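You operate a simulated robot arm through the tools that you are given. There is no shell and no other tool. Be economical: measure what you need, move in short steps, check, and stop when the job is done.

Carry out the task below with a simulated robot arm. There is one attempt and no reset: what you move stays moved.

Task
Open the air valve, drain the trap, set the gauge to 7 bar, open the silo gate and switch on.
Fine: shut the drain valve again; the gate lever goes to its end; leave the damper.

Only the result counts: the job must be done as asked and must still hold three seconds after the hand-in. Knocking over, shifting, dropping, spilling or breaking anything else fails it.

Robot
A 6-joint arm with a fingered hand on a trunk, on a base that drives. Base frame: it is fixed to the floor where the robot stands at the start and does not move with it; the origin is under the middle of the robot, x ahead of it, y to its left, z up. Lengths are in mm, angles in rad, forces in N, time in s.
With the tool pointing down near the work surface it reaches from about 100 to 640 mm from the robot's upright axis, wherever it stands. Its first joint turns from -2.007 to 2.007 rad. Places, roughly: filler air valve [500, 0, 1400]; filler damper lever [700, -400, 1100]; filler drain valve [500, 0, 900]; filler gate lever [600, -200, 1300]; filler main switch [400, 200, 1400]; filler regulator knob [500, 0, 1200]. Payload 4 kg.
Tool frame: the origin (TCP) lies between the finger pads and is the grasp point; the fingertips stand 26 mm ahead of it; z points along the fingers, y is the line along which they close. Largest opening 156 mm; the body of the gripper starts 73 mm behind the TCP. The gripper is a hand of 4 fingers: y runs from the thumb to the fingers, the wrist lies at [0, 0, -239] in the tool frame.
Orientation is that of the tool frame in the base frame, as a unit quaternion [w, x, y, z]. With the fingers straight down and closing along the base's y, the tool's x points along the base's -x, its y along +y and its z along -z.

Tools
- The arm moves only by the tool jog_arm. Its argument "increments" is text: rows parted by semicolons, each of 6 numbers parted by spaces: the shift along the tool's x, y, z in cm, then the turn, a rotation vector about the tool's x, y, z in rad. In form: x y z ax ay az; .... A call has 1 to 8 rows; each row shifts and turns the commanded pose from where the row before left it, along the tool's axes as they then stand. Each row takes 0.2 s and may step no farther than 50 mm and 0.15 rad from the row before; otherwise, the whole call is refused. A pose out of reach is approached as far as the arm can. The call stops where the force on the tool passes 40 N (or 10 N more than at its start, if that is more) or the arm is blocked; 0.2 s more then pass. In this call time passes only in rows, and 0.2 s behind the last. It gives the time, the measured TCP pose, the force on the tool (base axes), the opening and the grip force at its end, in the units of the frame above (readings bear some noise), with the torque about the TCP (base axes, N m) and any sound that the robot's microphone picked up.
- Cameras (640 x 400 px; columns grow to the right, rows downward): "scene" is now at [19.4, 122.6, 1842.9]; the picture's right is [-0.35, -0.94, -0.00], its down [-0.61, 0.23, -0.76] and it looks along [0.71, -0.26, -0.65] (base axes); focal length 292 px, centre (320, 200). "wrist" rides on the gripper at [58, -58, -91] in the tool frame; the picture's right is [0.71, 0.71, 0.00], its down [-0.53, 0.53, -0.67] and it looks along [-0.47, 0.47, 0.74] (tool axes); focal length 265 px, centre (320, 200). There is no depth. A picture from a camera that has moved, and an enlarged one, comes with that camera's place and axes in the base frame and with its lens.
- snapshot(camera): a new picture of that camera. It takes no simulated time.
- lift_body(by): slides the trunk up (or, below 0, down) by that many mm; the arm and the scene camera ride with it, the base frame stays. It gives what a move gives, with no picture.
- roll_base(legs): drives the robot by 1 to 6 legs, each [ahead, left, turn to the left] in mm, mm and rad, along the robot's own axes; the way and the turn of a leg run together, so that a leg with both is an arc; at most 1500 mm and 3.142 rad a leg. The arm and the cameras ride along, it lands a little off, and it stops where it bumps. It gives what a move gives.
- set_fingers(finger1, finger2, finger3, thumb_bend): sets how far each is bent, from 0 (flat) to 100 (curled in); at 30 the hand is open as for a grip, at 70 the pads meet at the TCP. One left out holds its place. A second passes; each finger stops where it meets its share of the squeeze, and holds until it gets a number again. It is the only way to open and close the hand. It gives what a move gives, with no picture; readings hold the bend of each and the force on the fingers (four entries, about 0 where the hand has none), thumb and palm.
- aim_head(pan, tilt): turns the head with the scene camera to pan (to the left, within 2.705 rad either way) and tilt (down, from -0.506 to 1.204), counted from straight ahead of the robot. It gives what a move gives.
- zoom(camera, box): a new picture of the part [left, top, right, bottom] of that camera's present view, enlarged. It takes no simulated time.
- finish_job(): hands the job in; it is judged then, once.

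Go step by step. Nothing tells you exact positions but the pictures and the camera data: compare them with the known pose of the tool, close in by small moves and look again before you grip or let go. The budget is 120 turns and 90 pictures, counting those below and the enlarged ones. Unless the task says otherwise, let go and move clear before handing in, and close with one line.

The tools are called after "Call:" as name(argument=value, ...) on one line, values as JSON. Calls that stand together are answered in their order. jog_arm: Moves the arm, as the interface text tells. Its arguments: {"type":"object","properties":{"increments":{"type":"string"}},"required":["increments"]} The other tools are called the same way: lift_body (by) slides the trunk up or down; set_fingers (finger1, finger2, finger3, thumb_bend) moves the fingers one by one; roll_base (legs) drives the base; aim_head (pan, tilt) turns the head that bears the scene camera; snapshot (camera) takes a picture; zoom (camera, box) takes an enlarged picture of a part of a camera's view; finish_job () hands the job in.

At the start:

```text
time_s: 0.0
eef_pos: [442.4, 23.4, 1514.0]
orientation: [0.001, 0.0, 1.0, 0.0]
contact_force: [0.0, 0.5, 0.0]
wrist_torque: [0.04, 0.03, -0.03]
grip_width: 156.1
grip_force: 0.0
shape: jaw
bend: [30.0, 30.0, 30.0, 30.0]
finger forces: [0.1, 0.0, 0.1, 0.0, 0.0, 0.0]
trunk travel left (down, up): [-925.0, 65.0]
robot x, y, heading: [-2.4, -0.0, -0.001]
head pan, tilt: [-0.354, 0.707]
```

scene: 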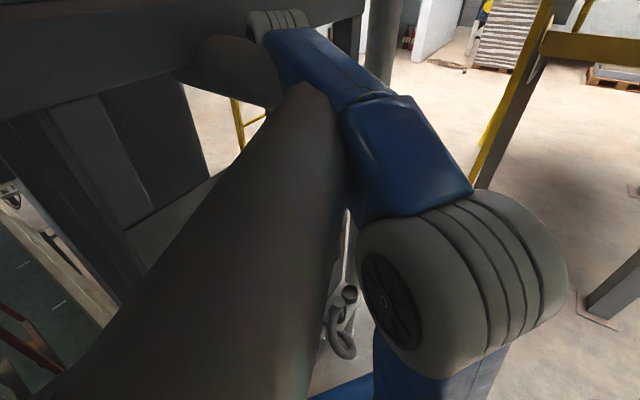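
wrist: 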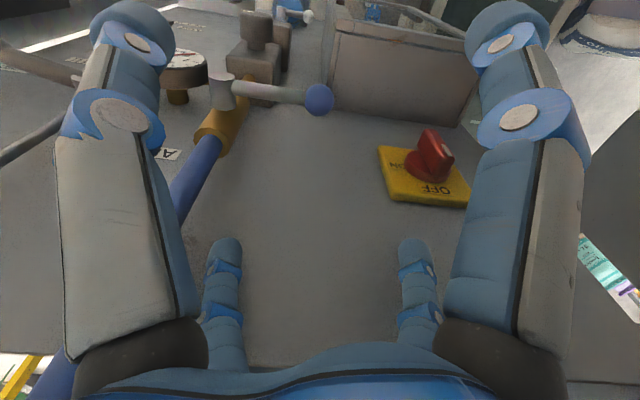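

The scene camera is mostly blocked by the arm. The wrist camera shows the panel upside down, with a red switch, a lever valve and a gauge. I'll look around with the head first.

Call:
aim_head(pan=0.3, tilt=0.7)

Call:
snapshot(camera="scene")

Call:
aim_head(pan=2.7, tilt=0.6)

Call:
snapshot(camera="scene")

```text
time_s: 1.0
eef_pos: [443.1, 21.6, 1514.6]
orientation: [0.0, 0.001, 1.0, 0.001]
contact_force: [-0.8, -1.0, 0.3]
wrist_torque: [-0.02, 0.0, 0.0]
grip_width: 156.1
grip_force: 0.0
shape: jaw
bend: [30.0, 30.0, 30.0, 30.0]
finger forces: [0.0, 0.1, 0.0, 0.0, 0.0, 0.0]
trunk travel left (down, up): [-925.0, 65.0]
robot x, y, heading: [-0.6, 1.3, -0.001]
head pan, tilt: [0.3, 0.7]
```

```text
87 pictures are left
camera scene: at [22.0, 177.0, 1843.5], right [0.29, -0.96, 0.0], down [-0.62, -0.19, -0.76], along [0.73, 0.23, -0.64], focal length 292 px, centre (320, 200)
```

scene: 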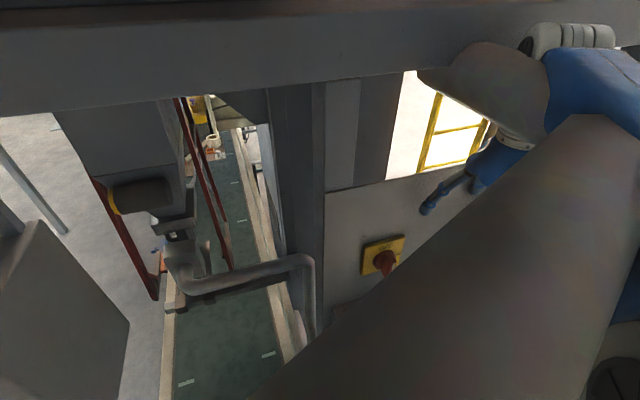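

```text
time_s: 3.2
eef_pos: [441.3, 22.9, 1514.6]
orientation: [-0.001, -0.001, 1.0, 0.0]
contact_force: [0.3, 0.1, -0.5]
wrist_torque: [-0.01, 0.0, 0.03]
grip_width: 156.2
grip_force: 0.0
shape: jaw
bend: [30.0, 30.0, 30.0, 30.0]
finger forces: [0.0, 0.1, 0.0, 0.1, 0.1, 0.0]
trunk travel left (down, up): [-925.0, 65.0]
robot x, y, heading: [0.4, 1.3, 0.004]
head pan, tilt: [2.7, 0.6]
```

```text
86 pictures are left
camera scene: at [-139.4, 190.3, 1852.1], right [0.43, 0.9, 0.0], down [0.51, -0.24, -0.83], along [-0.75, 0.35, -0.56], focal length 292 px, centre (320, 200)
```

scene: 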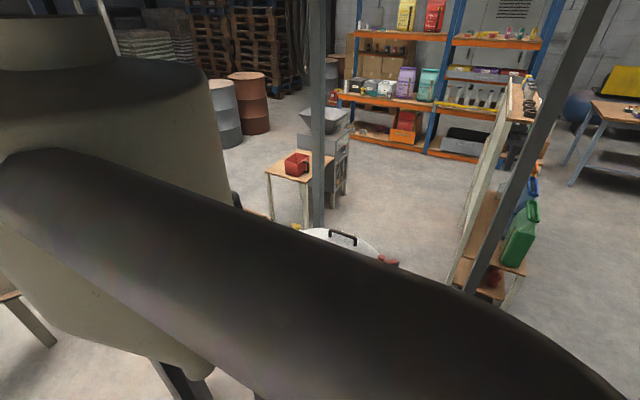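

There are objects behind the robot. I'll check more directions.

Call:
aim_head(pan=-2.4, tilt=0.8)

Call:
snapshot(camera="scene")

Call:
aim_head(pan=-0.1, tilt=1.1)

Call:
snapshot(camera="scene")

Call:
snapshot(camera="wrist")

```text
time_s: 7.2
eef_pos: [441.9, 23.8, 1514.9]
orientation: [-0.001, 0.001, 1.0, 0.0]
contact_force: [0.7, -0.3, -0.5]
wrist_torque: [0.01, -0.01, 0.0]
grip_width: 156.1
grip_force: 0.0
shape: jaw
bend: [30.0, 30.0, 30.0, 30.0]
finger forces: [0.1, 0.1, 0.0, 0.0, 0.1, 0.0]
trunk travel left (down, up): [-925.0, 65.0]
robot x, y, heading: [-0.6, 0.9, -0.002]
head pan, tilt: [-2.4, 0.799]
```

```text
85 pictures are left
camera scene: at [-119.0, 97.8, 1835.2], right [-0.68, 0.74, 0.0], down [0.53, 0.48, -0.7], along [-0.51, -0.47, -0.72], focal length 292 px, centre (320, 200)
```

scene: 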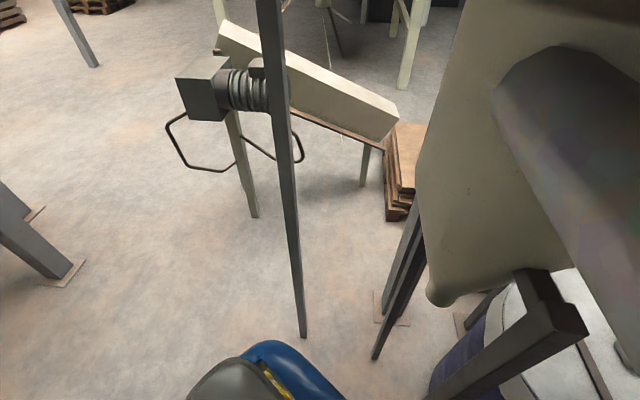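

```text
time_s: 9.4
eef_pos: [441.3, 23.5, 1514.8]
orientation: [0.0, 0.0, 1.0, 0.0]
contact_force: [0.4, -0.2, -0.4]
wrist_torque: [0.0, 0.01, 0.01]
grip_width: 155.8
grip_force: 0.1
shape: jaw
bend: [30.0, 30.0, 30.0, 30.0]
finger forces: [0.0, 0.1, 0.0, 0.0, 0.0, 0.0]
trunk travel left (down, up): [-925.0, 65.0]
robot x, y, heading: [-0.1, 0.4, -0.003]
head pan, tilt: [-0.099, 1.1]
```

```text
84 pictures are left
camera scene: at [3.2, 145.9, 1813.5], right [-0.1, -0.99, 0.0], down [-0.89, 0.09, -0.45], along [0.45, -0.05, -0.89], focal length 292 px, centre (320, 200)
```

scene: 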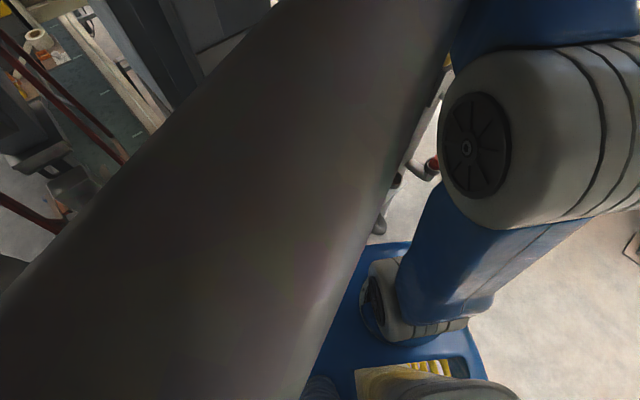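

```text
83 pictures are left
camera wrist: at [383.2, -34.3, 1604.9], right [-0.71, 0.71, 0.0], down [0.53, 0.53, 0.67], along [0.47, 0.47, -0.74], focal length 265 px, centre (320, 200)
```

wrist: 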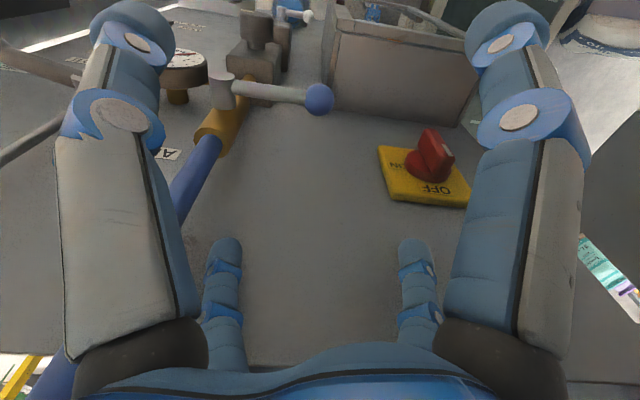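

The machine panel seems to face obliquely, along about (-0.85,-0.5). I'll back the hand away from it and start pitching the tool up for a better wrist view.

Call:
jog_arm(increments="4 -2.5 0 0 0 0; 4 -2.5 0 0 0 0; 4 -2.5 0 0 0 0")

Call:
snapshot(camera="wrist")

```text
time_s: 10.2
eef_pos: [337.1, -53.8, 1519.3]
orientation: [-0.002, 0.0, 1.0, 0.002]
contact_force: [-0.7, -0.3, 0.5]
wrist_torque: [-0.01, 0.05, -0.03]
grip_width: 156.0
grip_force: 0.0
shape: jaw
bend: [30.0, 30.0, 30.0, 30.0]
finger forces: [0.1, 0.0, 0.0, 0.0, 0.0, 0.1]
out of reach, approached as far as the arm can: row 3
trunk travel left (down, up): [-925.0, 65.0]
robot x, y, heading: [1.8, -0.4, 0.003]
head pan, tilt: [-0.099, 1.1]
```

```text
82 pictures are left
camera wrist: at [278.8, -111.7, 1609.8], right [-0.71, 0.71, 0.0], down [0.53, 0.53, 0.67], along [0.47, 0.47, -0.75], focal length 265 px, centre (320, 200)
```

wrist: 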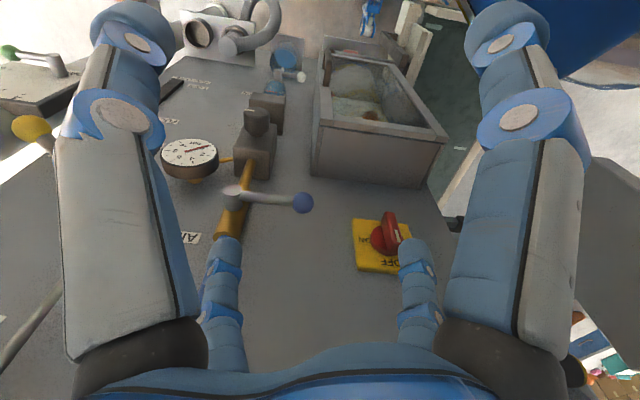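

I can now see the air valve lever (blue ball), gauge, regulator, drain handle, switch, yellow-ball lever and green-ball lever. The robot stands too close to the panel, so I'll check how much room there is behind the base before backing off.

Call:
aim_head(pan=-2.5, tilt=1.2)

Call:
snapshot(camera="scene")

Call:
aim_head(pan=-1.2, tilt=0.9)

Call:
snapshot(camera="scene")

```text
time_s: 12.4
eef_pos: [336.1, -52.2, 1520.4]
orientation: [-0.001, 0.0, 1.0, 0.0]
contact_force: [0.1, -0.5, 0.6]
wrist_torque: [0.01, 0.04, -0.01]
grip_width: 155.8
grip_force: 0.1
shape: jaw
bend: [30.0, 30.0, 30.0, 30.0]
finger forces: [0.0, 0.0, 0.0, 0.1, 0.1, 0.0]
trunk travel left (down, up): [-925.0, 65.0]
robot x, y, heading: [1.1, 0.2, 0.001]
head pan, tilt: [-2.499, 1.201]
```

```text
81 pictures are left
camera scene: at [-103.8, 118.4, 1807.6], right [-0.6, 0.8, 0.0], down [0.75, 0.56, -0.36], along [-0.29, -0.22, -0.93], focal length 292 px, centre (320, 200)
```

scene: 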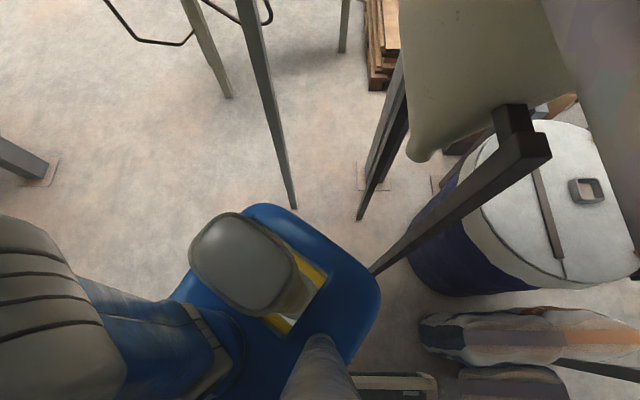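

```text
time_s: 13.8
eef_pos: [336.6, -53.7, 1519.3]
orientation: [-0.001, 0.0, 1.0, 0.0]
contact_force: [0.4, 0.2, -0.4]
wrist_torque: [0.02, 0.01, 0.04]
grip_width: 156.0
grip_force: 0.0
shape: jaw
bend: [30.0, 30.0, 30.0, 30.0]
finger forces: [0.1, 0.0, 0.0, 0.0, 0.1, 0.0]
trunk travel left (down, up): [-925.0, 65.0]
robot x, y, heading: [-2.6, -0.1, -0.004]
head pan, tilt: [-1.201, 0.901]
```

```text
80 pictures are left
camera scene: at [-32.6, 81.9, 1827.3], right [-0.93, -0.36, 0.0], down [-0.28, 0.73, -0.62], along [0.22, -0.58, -0.78], focal length 292 px, centre (320, 200)
```

scene: 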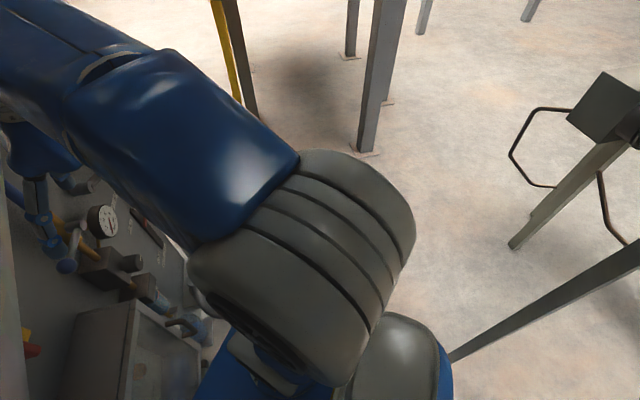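

The right side (-y) is open. A post stands at about (-517,-418) and a frame leg is behind. I'll drive right, which also takes the robot further from the slanted panel.

Call:
roll_base(legs=[[0, -250, 0]])

Call:
aim_head(pan=-2.5, tilt=1.2)

Call:
snapshot(camera="scene")

Call:
aim_head(pan=0.3, tilt=0.9)

Call:
snapshot(camera="scene")

```text
time_s: 17.6
eef_pos: [336.8, -304.3, 1519.9]
orientation: [-0.003, 0.0, 1.0, 0.001]
contact_force: [0.2, 0.0, -0.4]
wrist_torque: [0.06, -0.02, 0.02]
grip_width: 156.0
grip_force: 0.1
shape: jaw
bend: [30.0, 30.0, 30.0, 30.0]
finger forces: [0.1, 0.2, 0.0, 0.1, 0.1, 0.0]
trunk travel left (down, up): [-925.0, 65.0]
robot x, y, heading: [4.3, -250.3, -0.006]
head pan, tilt: [-1.201, 0.901]
```

```text
time_s: 19.1
eef_pos: [336.4, -303.2, 1518.7]
orientation: [-0.003, 0.001, 1.0, 0.0]
contact_force: [0.2, 0.4, -0.7]
wrist_torque: [-0.04, 0.01, -0.02]
grip_width: 155.5
grip_force: 0.1
shape: jaw
bend: [30.0, 30.0, 30.0, 30.0]
finger forces: [0.1, 0.0, 0.0, 0.1, 0.1, 0.0]
trunk travel left (down, up): [-925.0, 65.0]
robot x, y, heading: [2.1, -251.3, 0.004]
head pan, tilt: [-2.499, 1.201]
```

```text
79 pictures are left
camera scene: at [-103.5, -131.1, 1807.5], right [-0.6, 0.8, 0.0], down [0.75, 0.56, -0.36], along [-0.29, -0.22, -0.93], focal length 292 px, centre (320, 200)
```

scene: 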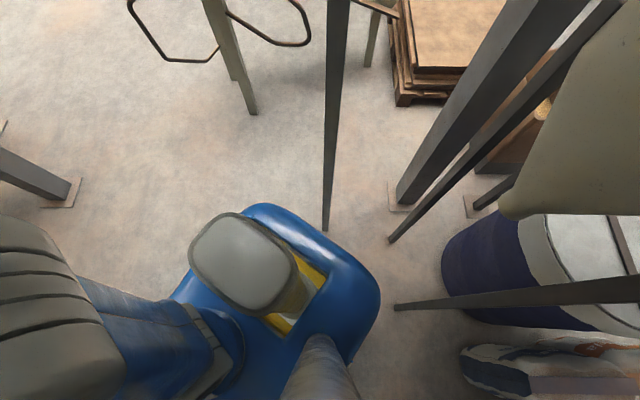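

```text
time_s: 21.6
eef_pos: [336.6, -302.3, 1519.6]
orientation: [-0.002, 0.001, 1.0, 0.0]
contact_force: [-0.3, -0.5, 0.9]
wrist_torque: [0.0, -0.02, 0.0]
grip_width: 156.0
grip_force: 0.2
shape: jaw
bend: [30.0, 30.0, 30.0, 30.0]
finger forces: [0.0, 0.0, 0.0, 0.0, 0.0, 0.0]
trunk travel left (down, up): [-925.0, 65.0]
robot x, y, heading: [2.3, -252.4, -0.007]
head pan, tilt: [0.3, 0.901]
```

```text
78 pictures are left
camera scene: at [12.4, -76.3, 1827.3], right [0.29, -0.96, 0.0], down [-0.75, -0.23, -0.62], along [0.59, 0.18, -0.78], focal length 292 px, centre (320, 200)
```

scene: 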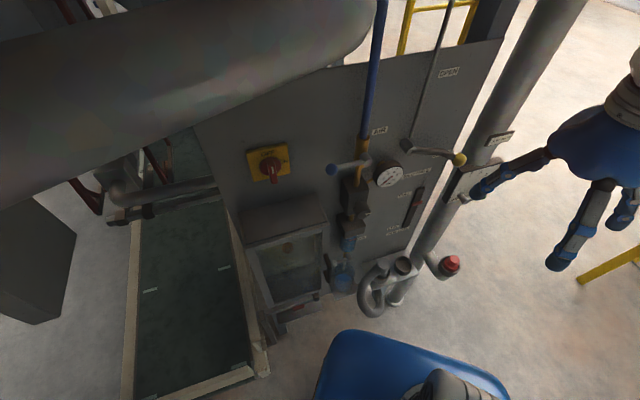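

Now the whole panel is visible. I'll zoom in on it.

Call:
zoom(camera="scene", box=[300, 50, 500, 175])

Call:
zoom(camera="scene", box=[280, 170, 480, 295])

Call:
zoom(camera="scene", box=[230, 110, 430, 235])

```text
3.20 times, centred on (400, 112) of scene
camera zoom: at [12.4, -76.3, 1827.3], right [0.29, -0.96, 0.0], down [-0.75, -0.23, -0.62], along [0.59, 0.18, -0.78], focal length 933 px, centre (64, 480)
```

zoom: 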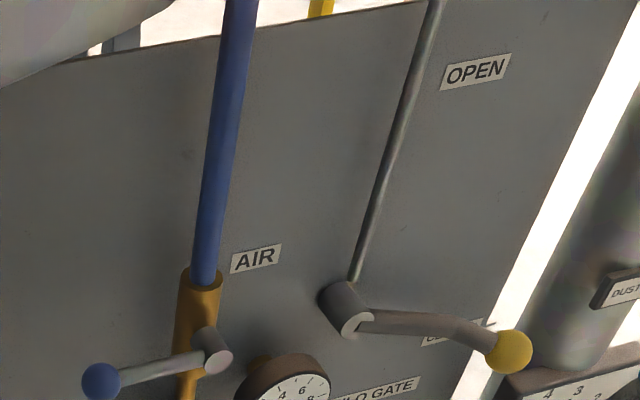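

```text
3.20 times, centred on (380, 232) of scene
camera zoom: at [12.4, -76.3, 1827.3], right [0.29, -0.96, 0.0], down [-0.75, -0.23, -0.62], along [0.59, 0.18, -0.78], focal length 933 px, centre (128, 96)
```

zoom: 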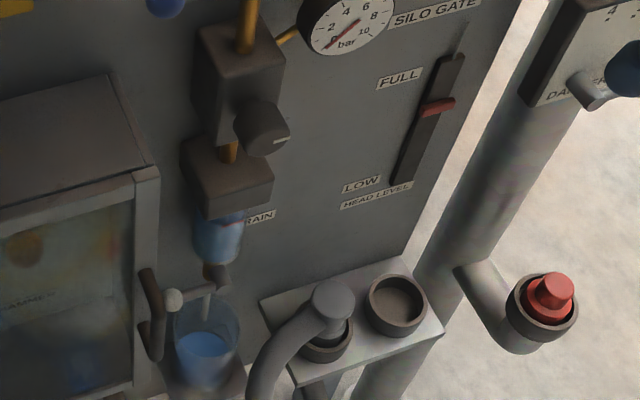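

```text
3.20 times, centred on (330, 172) of scene
camera zoom: at [12.4, -76.3, 1827.3], right [0.29, -0.96, 0.0], down [-0.75, -0.23, -0.62], along [0.59, 0.18, -0.78], focal length 933 px, centre (288, 288)
```

zoom: 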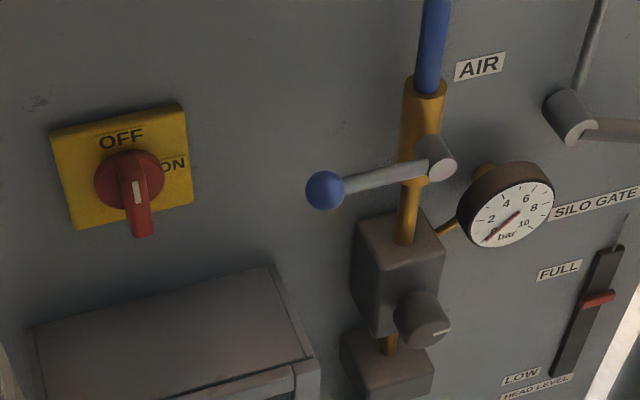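

Panel geometry so far:
- The inward normal is about (0.79,0.61), and the panel face sits about 445 mm along it.
- The air hub is at (509,-36,1356) and the lever ball at (445,28,1373).
- The gate ball is at (676,-273,1275); it swings up to OPEN.

I'll place the robot squarely in front of it.

Call:
roll_base(legs=[[123, -158, 0], [0, 0, 0.66]])

Call:
aim_head(pan=0.0, tilt=0.8)

Call:
snapshot(camera="scene")

Call:
snapshot(camera="wrist")

```text
time_s: 28.6
eef_pos: [420.7, -244.8, 1519.0]
orientation: [-0.003, -0.324, 0.946, 0.0]
contact_force: [-0.1, 0.4, 0.1]
wrist_torque: [0.0, -0.05, 0.0]
grip_width: 155.9
grip_force: 0.0
shape: jaw
bend: [30.0, 30.0, 30.0, 30.0]
finger forces: [0.1, 0.0, 0.1, 0.0, 0.0, 0.0]
trunk travel left (down, up): [-925.0, 65.0]
robot x, y, heading: [125.1, -407.6, 0.663]
head pan, tilt: [0.3, 0.901]
```

```text
time_s: 29.4
eef_pos: [421.9, -243.8, 1519.0]
orientation: [-0.002, -0.324, 0.946, -0.001]
contact_force: [0.0, 0.1, 0.2]
wrist_torque: [-0.02, 0.03, -0.02]
grip_width: 155.7
grip_force: 0.1
shape: jaw
bend: [30.0, 30.0, 30.0, 30.0]
finger forces: [0.0, 0.0, 0.0, 0.0, 0.0, 0.0]
trunk travel left (down, up): [-925.0, 65.0]
robot x, y, heading: [128.7, -409.6, 0.665]
head pan, tilt: [0.0, 0.799]
```

```text
74 pictures are left
camera scene: at [47.7, -275.4, 1835.2], right [0.61, -0.79, 0.0], down [-0.57, -0.44, -0.7], along [0.55, 0.43, -0.72], focal length 292 px, centre (320, 200)
```

scene: 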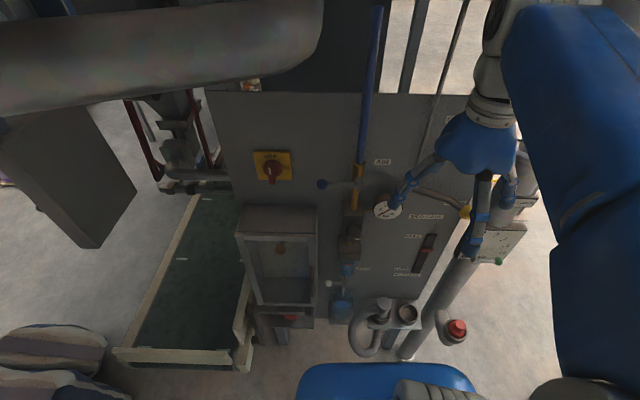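

```text
73 pictures are left
camera wrist: at [410.8, -324.4, 1610.2], right [-0.99, 0.13, 0.0], down [0.1, 0.74, 0.67], along [0.08, 0.66, -0.75], focal length 265 px, centre (320, 200)
```

wrist: 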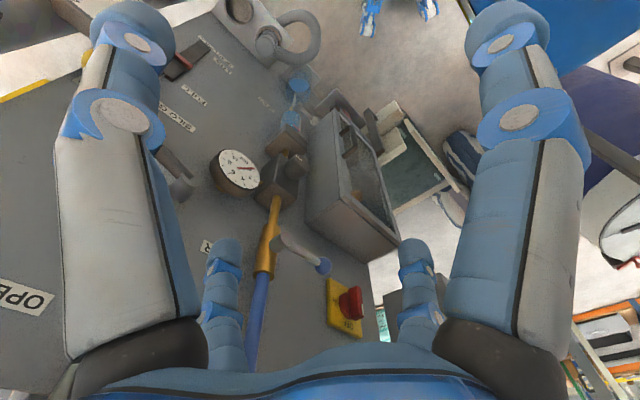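

The robot is now square to the panel. Next I'll pitch the tool up to point horizontally at the panel, moving slightly forward.

Call:
jog_arm(increments="-0.9 0 0 0 -0.1428 0; -0.89 0 0.13 0 -0.1428 0; -0.86 0 0.25 0 -0.1428 0; -0.82 0 0.37 0 -0.1428 0; -0.76 0 0.49 0 -0.1428 0; -0.68 0 0.59 0 -0.1428 0; -0.59 0 0.68 0 -0.1428 0; -0.49 0 0.76 0 -0.1428 0")

Call:
jog_arm(increments="-0.38 0 0.82 0 -0.1428 0; -0.25 0 0.86 0 -0.1428 0; -0.13 0 0.89 0 -0.1428 0")

Call:
snapshot(camera="scene")

Call:
snapshot(camera="wrist")

```text
time_s: 31.2
eef_pos: [615.7, -142.3, 1544.5]
orientation: [0.511, -0.271, 0.797, 0.173]
contact_force: [-0.8, -0.8, 0.4]
wrist_torque: [0.02, -0.01, 0.02]
grip_width: 156.2
grip_force: 0.0
shape: jaw
bend: [30.0, 30.0, 30.0, 30.0]
finger forces: [0.1, 0.0, 0.1, 0.0, 0.1, 0.0]
out of reach, approached as far as the arm can: row 1, 2, 3, 4, 5, 6, 7, 8
trunk travel left (down, up): [-925.0, 65.0]
robot x, y, heading: [117.0, -411.3, 0.664]
head pan, tilt: [0.0, 0.799]
```

```text
time_s: 32.0
eef_pos: [624.1, -120.8, 1594.6]
orientation: [0.59, -0.249, 0.742, 0.201]
contact_force: [0.8, 0.7, -0.1]
wrist_torque: [0.0, 0.0, 0.0]
grip_width: 156.1
grip_force: 0.0
shape: jaw
bend: [30.0, 30.0, 30.0, 30.0]
finger forces: [0.0, 0.1, 0.1, 0.0, 0.1, 0.0]
out of reach, approached as far as the arm can: row 1, 2, 3
trunk travel left (down, up): [-925.0, 65.0]
robot x, y, heading: [127.0, -408.7, 0.661]
head pan, tilt: [0.0, 0.799]
```

```text
72 pictures are left
camera scene: at [47.2, -276.4, 1835.2], right [0.61, -0.79, 0.0], down [-0.57, -0.44, -0.7], along [0.55, 0.43, -0.72], focal length 292 px, centre (320, 200)
```

scene: 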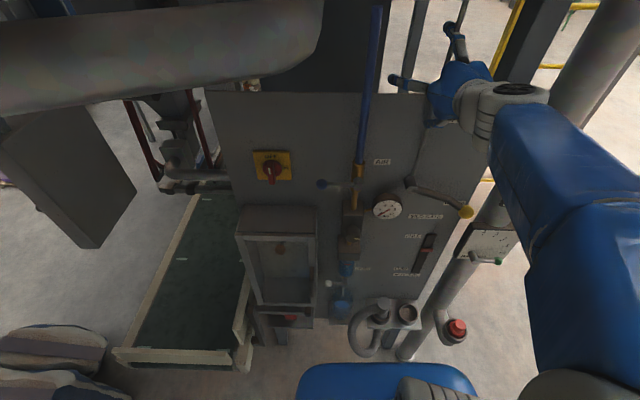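

```text
71 pictures are left
camera wrist: at [577.6, -228.3, 1557.9], right [-0.56, 0.47, -0.69], down [-0.74, 0.09, 0.66], along [0.37, 0.88, 0.3], focal length 265 px, centre (320, 200)
```

wrist: 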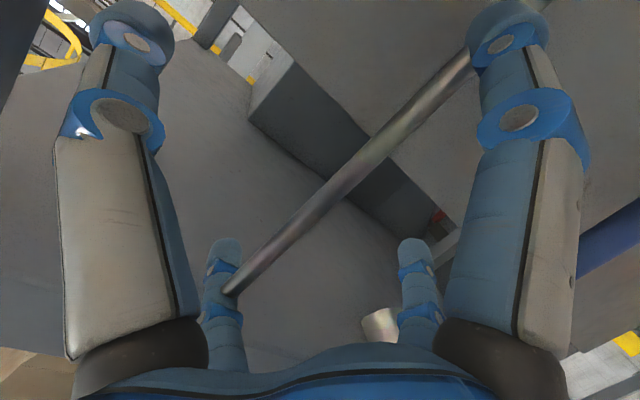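

The arm cannot fold that close to the trunk, so the hand was pushed forward and now straddles the gate rod without touching it. Driving straight back will pull it out along the normal and give the arm room.

Call:
roll_base(legs=[[-170, 0, 0]])

Call:
snapshot(camera="scene")

```text
time_s: 34.8
eef_pos: [487.5, -224.2, 1594.7]
orientation: [0.589, -0.251, 0.741, 0.202]
contact_force: [-0.1, 0.2, 0.2]
wrist_torque: [-0.03, -0.01, -0.01]
grip_width: 155.9
grip_force: 0.0
shape: jaw
bend: [30.0, 30.0, 30.0, 30.0]
finger forces: [0.1, 0.1, 0.0, 0.2, 0.0, 0.0]
trunk travel left (down, up): [-925.0, 65.0]
robot x, y, heading: [-14.6, -518.2, 0.666]
head pan, tilt: [0.0, 0.799]
```

```text
70 pictures are left
camera scene: at [-90.9, -381.3, 1835.0], right [0.61, -0.79, 0.0], down [-0.57, -0.44, -0.7], along [0.55, 0.43, -0.72], focal length 292 px, centre (320, 200)
```

scene: 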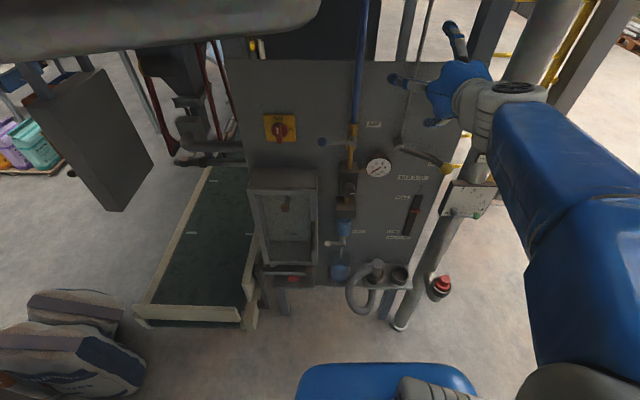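

Call:
lift_body(by=-250)

Call:
jog_arm(increments="0 0 0 0 -0.113 0; 0 0 0 0 -0.113 0")

Call:
snapshot(camera="scene")

Call:
snapshot(camera="wrist")

```text
time_s: 37.4
eef_pos: [489.5, -226.4, 1345.0]
orientation: [0.589, -0.25, 0.741, 0.202]
contact_force: [-0.4, 0.3, -0.7]
wrist_torque: [0.02, -0.01, 0.01]
grip_width: 156.0
grip_force: 0.1
shape: jaw
bend: [30.0, 30.0, 30.0, 30.0]
finger forces: [0.0, 0.0, 0.1, 0.0, 0.0, 0.1]
trunk travel left (down, up): [-675.0, 315.0]
robot x, y, heading: [-10.7, -513.0, 0.662]
head pan, tilt: [0.0, 0.799]
```

```text
time_s: 38.0
eef_pos: [488.1, -226.1, 1345.9]
orientation: [0.59, -0.25, 0.741, 0.203]
contact_force: [1.6, 0.2, -0.2]
wrist_torque: [0.02, -0.01, 0.0]
grip_width: 155.9
grip_force: 0.2
shape: jaw
bend: [30.0, 30.0, 30.0, 30.0]
finger forces: [0.0, 0.0, 0.1, 0.0, 0.0, 0.0]
out of reach, approached as far as the arm can: row 1, 2
trunk travel left (down, up): [-675.0, 315.0]
robot x, y, heading: [-8.6, -512.7, 0.663]
head pan, tilt: [0.0, 0.799]
```

```text
69 pictures are left
camera scene: at [-89.3, -382.7, 1585.2], right [0.61, -0.79, 0.0], down [-0.57, -0.44, -0.7], along [0.55, 0.43, -0.72], focal length 292 px, centre (320, 200)
```

scene: 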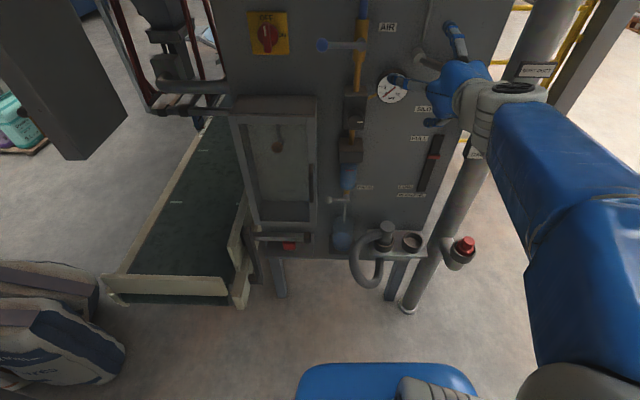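

```text
68 pictures are left
camera wrist: at [443.1, -332.9, 1308.0], right [-0.56, 0.47, -0.69], down [-0.74, 0.09, 0.66], along [0.37, 0.88, 0.3], focal length 265 px, centre (320, 200)
```

wrist: 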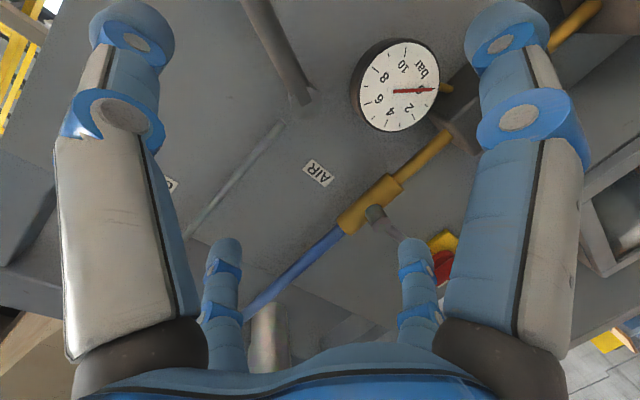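

The arm can't fold at shoulder height. I'll raise the trunk again and bring the arm down instead, so the wrist sits well below the shoulder.

Call:
lift_body(by=250)

Call:
jog_arm(increments="4.8 0 1.1 0 0 0; 4.8 0 1.1 0 0 0; 4.8 0 1.1 0 0 0; 4.8 0 1.1 0 0 0; 4.8 0 1.1 0 0 0")

Call:
jog_arm(increments="0 0 0 0 -0.1 0")

```text
time_s: 40.5
eef_pos: [489.9, -225.2, 1596.7]
orientation: [0.59, -0.25, 0.741, 0.203]
contact_force: [-0.7, -0.3, 0.2]
wrist_torque: [0.03, 0.01, -0.01]
grip_width: 156.1
grip_force: 0.1
shape: jaw
bend: [30.0, 30.0, 30.0, 30.0]
finger forces: [0.0, 0.0, 0.1, 0.0, 0.1, 0.0]
trunk travel left (down, up): [-925.0, 65.0]
robot x, y, heading: [-13.0, -514.2, 0.657]
head pan, tilt: [0.0, 0.799]
```

```text
time_s: 41.8
eef_pos: [488.4, -244.3, 1472.6]
orientation: [0.56, -0.179, 0.796, 0.146]
contact_force: [-0.8, 1.4, -0.4]
wrist_torque: [-0.12, -0.05, -0.03]
grip_width: 155.8
grip_force: 0.0
shape: jaw
bend: [30.0, 30.0, 30.0, 30.0]
finger forces: [0.1, 0.1, 0.0, 0.0, 0.0, 0.0]
out of reach, approached as far as the arm can: row 1, 2, 3, 4
trunk travel left (down, up): [-925.0, 65.0]
robot x, y, heading: [-17.3, -517.6, 0.66]
head pan, tilt: [0.0, 0.799]
```

```text
time_s: 42.1
eef_pos: [487.5, -242.7, 1473.8]
orientation: [0.603, -0.208, 0.757, 0.142]
contact_force: [0.0, 0.0, -0.6]
wrist_torque: [0.03, 0.01, 0.01]
grip_width: 156.0
grip_force: 0.0
shape: jaw
bend: [30.0, 30.0, 30.0, 30.0]
finger forces: [0.1, 0.1, 0.0, 0.0, 0.0, 0.0]
trunk travel left (down, up): [-925.0, 65.0]
robot x, y, heading: [-13.6, -513.4, 0.662]
head pan, tilt: [0.0, 0.799]
```

Now the arm has freedom. I'll square the tool to the panel and lower it.

Call:
jog_arm(increments="4 0 0.5 -0.08 -0.115 0; 4 0 0.3 -0.08 -0.115 0; 4 0 0 0 0 0; 3 0 0 0 0 0")

Call:
set_fingers(finger1=70, finger2=70, finger3=70, thumb_bend=70)

Call:
snapshot(camera="wrist")

Call:
snapshot(camera="scene")

```text
time_s: 43.1
eef_pos: [484.5, -248.9, 1322.3]
orientation: [0.667, -0.238, 0.67, 0.224]
contact_force: [-0.1, -0.6, 0.8]
wrist_torque: [0.0, 0.03, -0.01]
grip_width: 156.1
grip_force: 0.0
shape: jaw
bend: [30.0, 30.0, 30.0, 30.0]
finger forces: [0.0, 0.0, 0.0, 0.0, 0.1, 0.0]
trunk travel left (down, up): [-925.0, 65.0]
robot x, y, heading: [-14.6, -516.5, 0.658]
head pan, tilt: [0.0, 0.799]
```

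```text
time_s: 44.1
eef_pos: [481.6, -249.0, 1324.2]
orientation: [0.667, -0.238, 0.67, 0.223]
contact_force: [-0.8, -0.3, 0.9]
wrist_torque: [0.0, 0.01, 0.0]
grip_width: 0.0
grip_force: 0.0
shape: fingers
bend: [69.0, 69.0, 69.0, 69.0]
finger forces: [0.1, 0.0, 0.1, 0.0, 0.0, 0.1]
trunk travel left (down, up): [-925.0, 65.0]
robot x, y, heading: [-11.4, -517.2, 0.662]
head pan, tilt: [0.0, 0.799]
```

```text
67 pictures are left
camera wrist: at [446.0, -351.5, 1267.8], right [-0.44, 0.54, -0.72], down [-0.85, 0.01, 0.52], along [0.29, 0.84, 0.46], focal length 265 px, centre (320, 200)
```

wrist: 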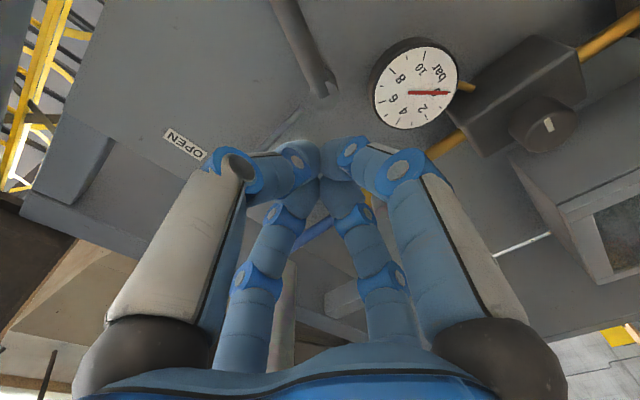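

```text
66 pictures are left
camera scene: at [-88.0, -382.6, 1835.3], right [0.61, -0.79, 0.0], down [-0.57, -0.44, -0.7], along [0.55, 0.43, -0.72], focal length 292 px, centre (320, 200)
```

scene: 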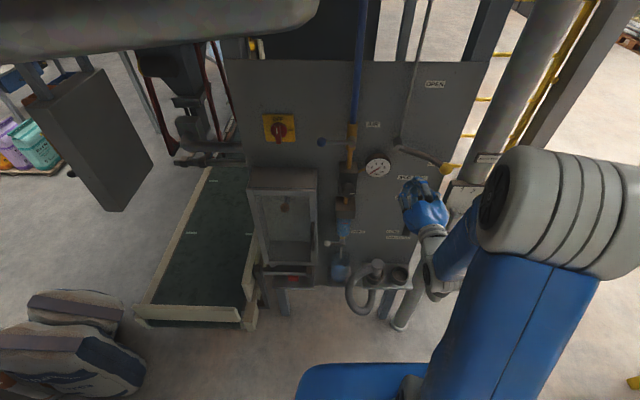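

The tool is square and closed as a poker. I'll move left to stand below the air lever's ball, still 100 mm off it.

Call:
jog_arm(increments="0.4 4.5 0 0 0 0; 0.4 4.5 0 0 0 0; 0.4 4.5 0 0 0 0; 0.4 4.5 0 0 0 0; 0 4.6 0 0 0 0")

Call:
snapshot(camera="wrist")

Call:
zoom(camera="scene", box=[240, 80, 480, 230])

```text
time_s: 45.4
eef_pos: [342.8, -70.6, 1304.5]
orientation: [0.667, -0.238, 0.67, 0.223]
contact_force: [-0.4, -0.8, -0.8]
wrist_torque: [0.03, -0.01, -0.02]
grip_width: 0.1
grip_force: 0.0
shape: fingers
bend: [69.0, 69.0, 69.0, 69.0]
finger forces: [0.0, 0.0, 0.0, 0.0, 0.0, 0.0]
trunk travel left (down, up): [-925.0, 65.0]
robot x, y, heading: [-9.5, -511.5, 0.659]
head pan, tilt: [0.0, 0.799]
```

```text
65 pictures are left
camera wrist: at [305.6, -173.3, 1248.2], right [-0.43, 0.54, -0.72], down [-0.85, 0.01, 0.52], along [0.29, 0.84, 0.46], focal length 265 px, centre (320, 200)
```

wrist: 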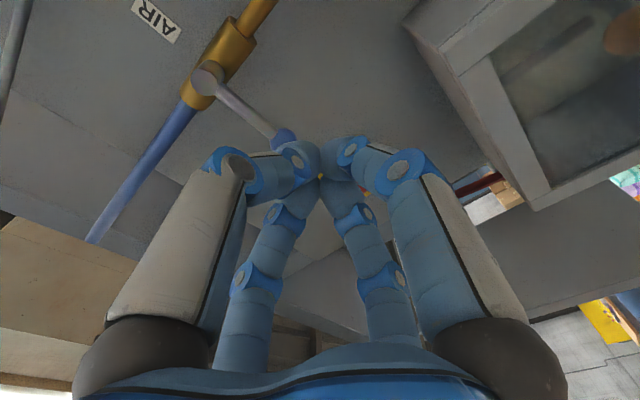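

```text
2.67 times, centred on (360, 155) of scene
camera zoom: at [-90.3, -381.5, 1835.1], right [0.61, -0.79, 0.0], down [-0.57, -0.44, -0.7], along [0.55, 0.43, -0.72], focal length 778 px, centre (213, 320)
```

zoom: 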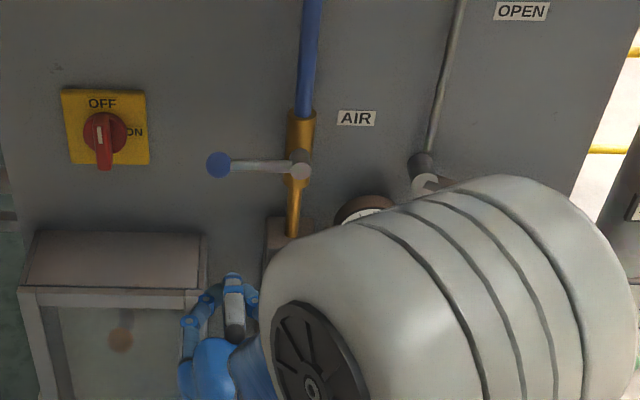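

The tip is below and in front of the lever. I'll advance under it.

Call:
jog_arm(increments="0 0 4.5 0 0 0; 0 0 4.5 0 0 0; 0 0 4.5 0 0 0")

Call:
snapshot(camera="wrist")

Call:
zoom(camera="scene", box=[240, 80, 480, 230])

```text
time_s: 46.1
eef_pos: [450.5, 12.7, 1302.9]
orientation: [0.666, -0.238, 0.67, 0.224]
contact_force: [0.5, -0.7, 0.3]
wrist_torque: [-0.02, 0.03, -0.02]
grip_width: 0.0
grip_force: 0.0
shape: fingers
bend: [69.0, 69.0, 69.0, 69.0]
finger forces: [0.0, 0.1, 0.0, 0.0, 0.0, 0.1]
trunk travel left (down, up): [-925.0, 65.0]
robot x, y, heading: [-15.7, -512.6, 0.659]
head pan, tilt: [0.0, 0.799]
```

```text
63 pictures are left
camera wrist: at [413.9, -89.2, 1246.5], right [-0.44, 0.54, -0.72], down [-0.85, 0.01, 0.53], along [0.29, 0.84, 0.46], focal length 265 px, centre (320, 200)
```

wrist: 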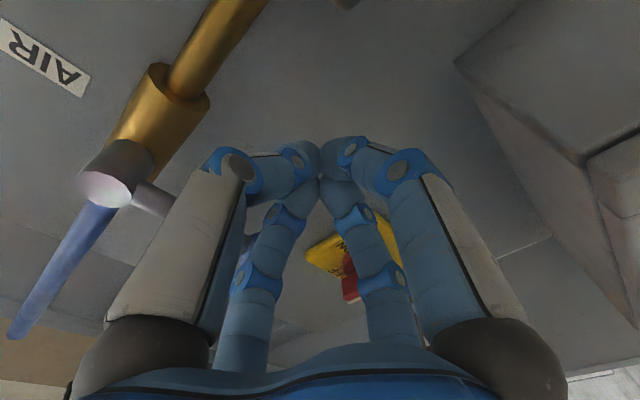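

```text
2.67 times, centred on (360, 155) of scene
camera zoom: at [-87.3, -382.0, 1835.3], right [0.61, -0.79, 0.0], down [-0.57, -0.44, -0.7], along [0.55, 0.43, -0.72], focal length 778 px, centre (213, 320)
```

zoom: 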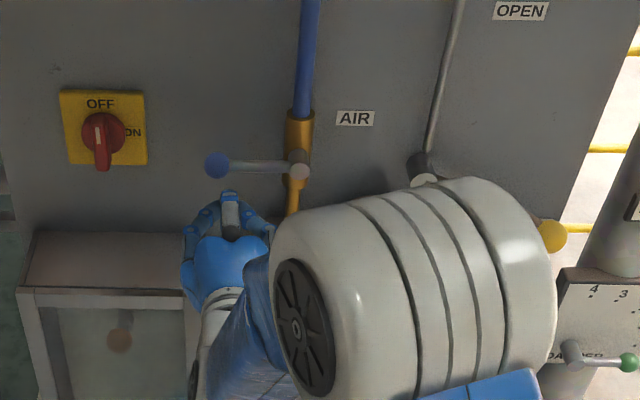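

The tip sits just under the lever near the ball. I'll push up gently along the arc.

Call:
jog_arm(increments="-2.2 0.1 0 0 0 0; -2.0 0.2 0 0 0 0; -1.6 -0.1 0 0 0 0; -1.6 -0.1 0 0 0 0")

Call:
zoom(camera="scene", box=[240, 80, 480, 230])

```text
time_s: 47.1
eef_pos: [446.3, 11.8, 1353.7]
orientation: [0.654, -0.245, 0.683, 0.217]
contact_force: [2.9, -5.0, -10.7]
wrist_torque: [-0.02, 0.05, -0.02]
grip_width: 4.4
grip_force: 10.5
shape: fingers
bend: [66.0, 68.0, 73.0, 69.0]
finger forces: [0.1, 6.4, 7.8, 0.0, 7.6, 0.1]
trunk travel left (down, up): [-925.0, 65.0]
robot x, y, heading: [-14.4, -514.9, 0.662]
head pan, tilt: [0.0, 0.799]
stopped in row 4: the force on the tool passed its limit at 46 N (the readings are from after the stop); the commanded pose is now the measured one
```

```text
2.67 times, centred on (360, 155) of scene
camera zoom: at [-88.1, -382.7, 1835.5], right [0.61, -0.79, 0.0], down [-0.57, -0.44, -0.7], along [0.55, 0.43, -0.72], focal length 778 px, centre (213, 320)
```

zoom: 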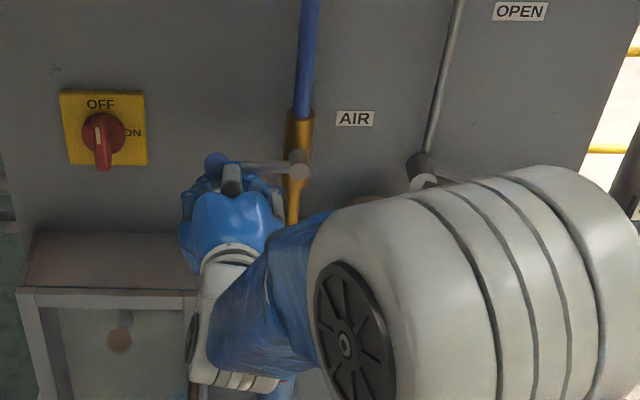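

It will not move up (46 N with no motion), so that is likely the closed stop. The lever must open downward. I'll back off, go above it and push down.

Call:
jog_arm(increments="3 0 0 0 0 0; 0 0 -4.5 0 0 0; 0 0 -4.5 0 0 0; -4.5 0 0 0 0 0; -4.5 0 0 0 0 0; 0 0 0 0 0 0")

Call:
set_fingers(finger1=70, finger2=70, finger3=70, thumb_bend=70)

Call:
zoom(camera="scene", box=[240, 80, 480, 230])

```text
time_s: 48.5
eef_pos: [377.9, -38.8, 1420.8]
orientation: [0.656, -0.244, 0.68, 0.219]
contact_force: [0.7, 0.4, -0.2]
wrist_torque: [0.02, -0.03, -0.02]
grip_width: 0.1
grip_force: 0.1
shape: fingers
bend: [69.0, 68.0, 71.0, 68.0]
finger forces: [0.1, 0.1, 0.0, 0.1, 0.0, 0.1]
trunk travel left (down, up): [-925.0, 65.0]
robot x, y, heading: [-16.6, -512.0, 0.661]
head pan, tilt: [0.0, 0.799]
```

```text
time_s: 49.5
eef_pos: [376.0, -40.8, 1423.0]
orientation: [0.657, -0.244, 0.678, 0.221]
contact_force: [-0.6, -0.5, 0.0]
wrist_torque: [-0.01, -0.02, -0.01]
grip_width: 0.2
grip_force: 0.0
shape: fingers
bend: [69.0, 68.0, 71.0, 68.0]
finger forces: [0.0, 0.0, 0.0, 0.1, 0.0, 0.0]
trunk travel left (down, up): [-925.0, 65.0]
robot x, y, heading: [-15.2, -513.5, 0.661]
head pan, tilt: [0.0, 0.799]
```

```text
2.67 times, centred on (360, 155) of scene
camera zoom: at [-89.5, -382.0, 1835.2], right [0.61, -0.79, 0.0], down [-0.57, -0.44, -0.7], along [0.55, 0.43, -0.72], focal length 778 px, centre (213, 320)
```

zoom: 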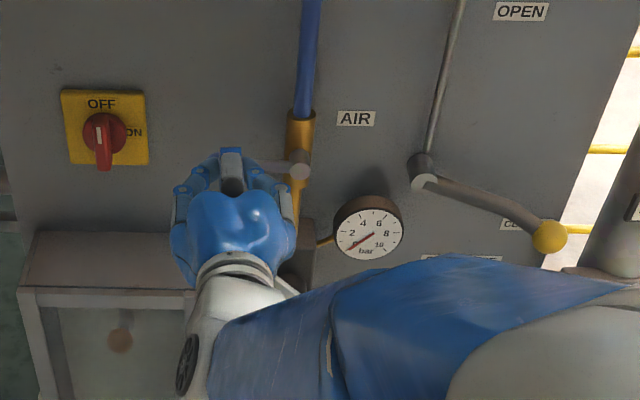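

I'll advance above the lever and push it down along its arc.

Call:
jog_arm(increments="-1.2 -0.5 3 0 0 0; 0 0 3 0 0 0; 0 0 3 0 0 0; 1.5 0 0 0 0 0; 1.8 0 0 0 0 0; 1.6 0.4 0 0 0 0; 1.8 0.4 0 0 0 0")

Call:
zoom(camera="scene", box=[240, 80, 480, 230])

```text
time_s: 51.1
eef_pos: [444.7, 15.4, 1362.4]
orientation: [0.657, -0.243, 0.679, 0.22]
contact_force: [-0.6, -0.5, 2.5]
wrist_torque: [-0.03, 0.02, 0.04]
grip_width: 0.1
grip_force: 0.7
shape: fingers
bend: [70.0, 68.0, 70.0, 69.0]
finger forces: [1.9, 0.0, 0.0, 0.0, 0.0, 0.0]
trunk travel left (down, up): [-925.0, 65.0]
robot x, y, heading: [-14.5, -515.1, 0.662]
head pan, tilt: [0.0, 0.799]
```

```text
2.67 times, centred on (360, 155) of scene
camera zoom: at [-90.0, -382.9, 1835.3], right [0.61, -0.79, 0.0], down [-0.57, -0.44, -0.7], along [0.55, 0.43, -0.72], focal length 778 px, centre (213, 320)
```

zoom: 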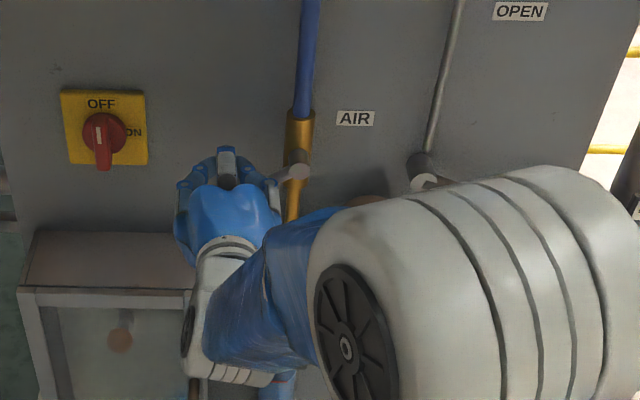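

The lever is turning down with low force. I'll continue the arc.

Call:
jog_arm(increments="1.7 -0.3 0 0 0 0; 1.7 -0.4 0 0 0 0; 1.4 -0.9 0 0 0 0; 1.4 -1.0 0 0 0 0; 0.9 -1.5 0 0 0 0; 0.9 -1.5 0 0 0 0; 0.2 -0.8 0 0 0 0")

Call:
snapshot(camera="wrist")

Call:
zoom(camera="scene", box=[240, 80, 480, 230])

```text
time_s: 52.7
eef_pos: [478.1, -38.8, 1279.8]
orientation: [0.654, -0.247, 0.68, 0.219]
contact_force: [-21.8, 6.3, -0.5]
wrist_torque: [0.01, -0.05, 0.24]
grip_width: 1.0
grip_force: 13.9
shape: fingers
bend: [68.0, 67.0, 68.0, 78.0]
finger forces: [1.8, 0.0, 4.3, 0.0, 21.4, 0.0]
trunk travel left (down, up): [-925.0, 65.0]
robot x, y, heading: [-13.7, -516.7, 0.664]
head pan, tilt: [0.0, 0.799]
```

```text
58 pictures are left
camera wrist: at [440.6, -143.7, 1226.8], right [-0.46, 0.52, -0.72], down [-0.84, 0.02, 0.54], along [0.3, 0.86, 0.42], focal length 265 px, centre (320, 200)
```

wrist: 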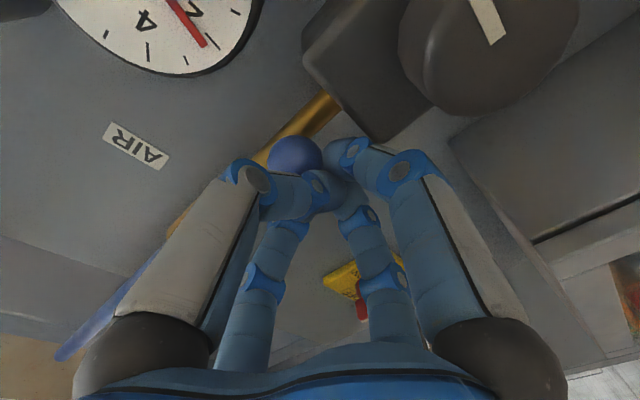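

```text
2.67 times, centred on (360, 155) of scene
camera zoom: at [-92.7, -383.5, 1834.8], right [0.61, -0.79, 0.0], down [-0.56, -0.44, -0.7], along [0.55, 0.43, -0.72], focal length 778 px, centre (213, 320)
```

zoom: 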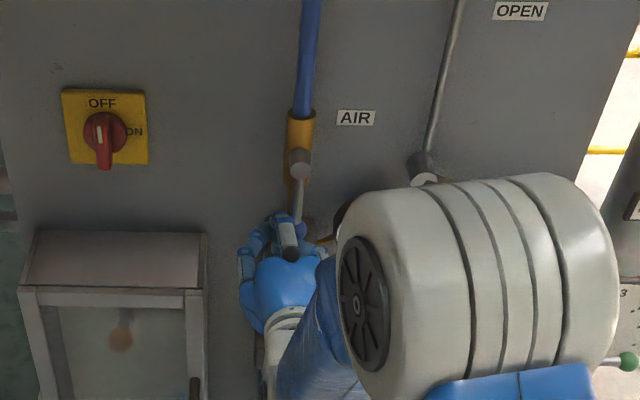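

The lever is straight down against its stop, so the air valve is open. I'll release and back off, then look at the drain and gauge.

Call:
jog_arm(increments="0 1.5 0 0 0 0; 0 0 -4.5 0 0 0; 0 0 -4.5 0 0 0; 0 0 -4.5 0 0 0; 0 4 0 0 0 0; 0 4 0 0 0 0")

Call:
zoom(camera="scene", box=[290, 110, 450, 210])

Call:
zoom(camera="scene", box=[280, 190, 440, 290])

Call:
snapshot(camera="wrist")

```text
time_s: 54.1
eef_pos: [319.6, -46.0, 1285.5]
orientation: [0.657, -0.244, 0.679, 0.22]
contact_force: [-0.4, -0.1, 0.5]
wrist_torque: [0.04, 0.0, 0.02]
grip_width: 0.0
grip_force: 0.1
shape: fingers
bend: [68.0, 68.0, 68.0, 74.0]
finger forces: [0.0, 0.1, 0.0, 0.0, 0.1, 0.1]
trunk travel left (down, up): [-925.0, 65.0]
robot x, y, heading: [-9.6, -514.9, 0.663]
head pan, tilt: [0.0, 0.799]
```

```text
4.00 times, centred on (370, 160) of scene
camera zoom: at [-87.9, -381.1, 1835.1], right [0.61, -0.79, 0.0], down [-0.57, -0.44, -0.7], along [0.55, 0.43, -0.72], focal length 1167 px, centre (120, 360)
```

zoom: 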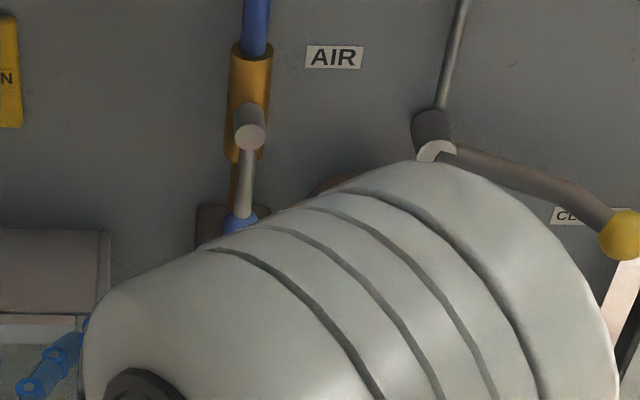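

```text
4.00 times, centred on (360, 240) of scene
camera zoom: at [-87.9, -381.1, 1835.1], right [0.61, -0.79, 0.0], down [-0.57, -0.44, -0.7], along [0.55, 0.43, -0.72], focal length 1167 px, centre (160, 40)
```

zoom: 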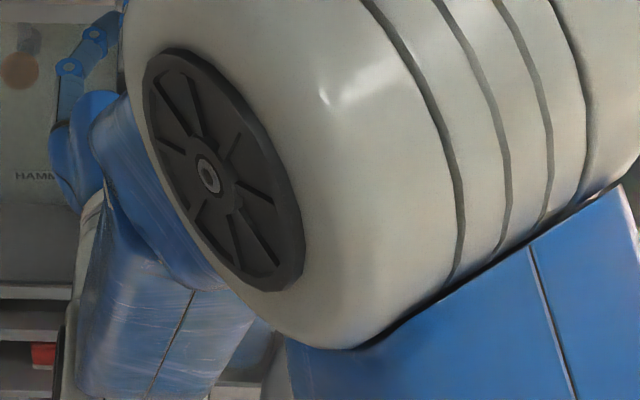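

```text
54 pictures are left
camera wrist: at [280.7, -150.0, 1232.0], right [-0.45, 0.53, -0.72], down [-0.84, 0.02, 0.54], along [0.3, 0.85, 0.43], focal length 265 px, centre (320, 200)
```

wrist: 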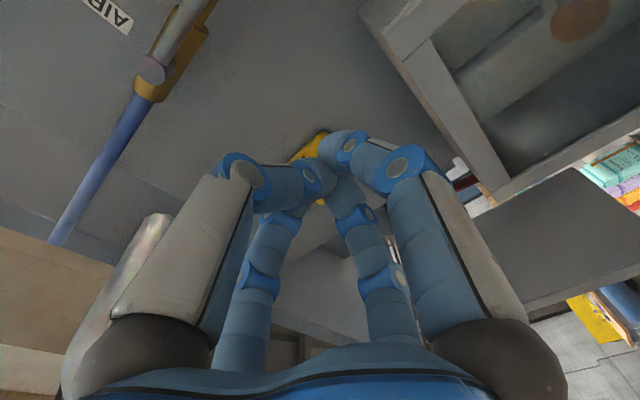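

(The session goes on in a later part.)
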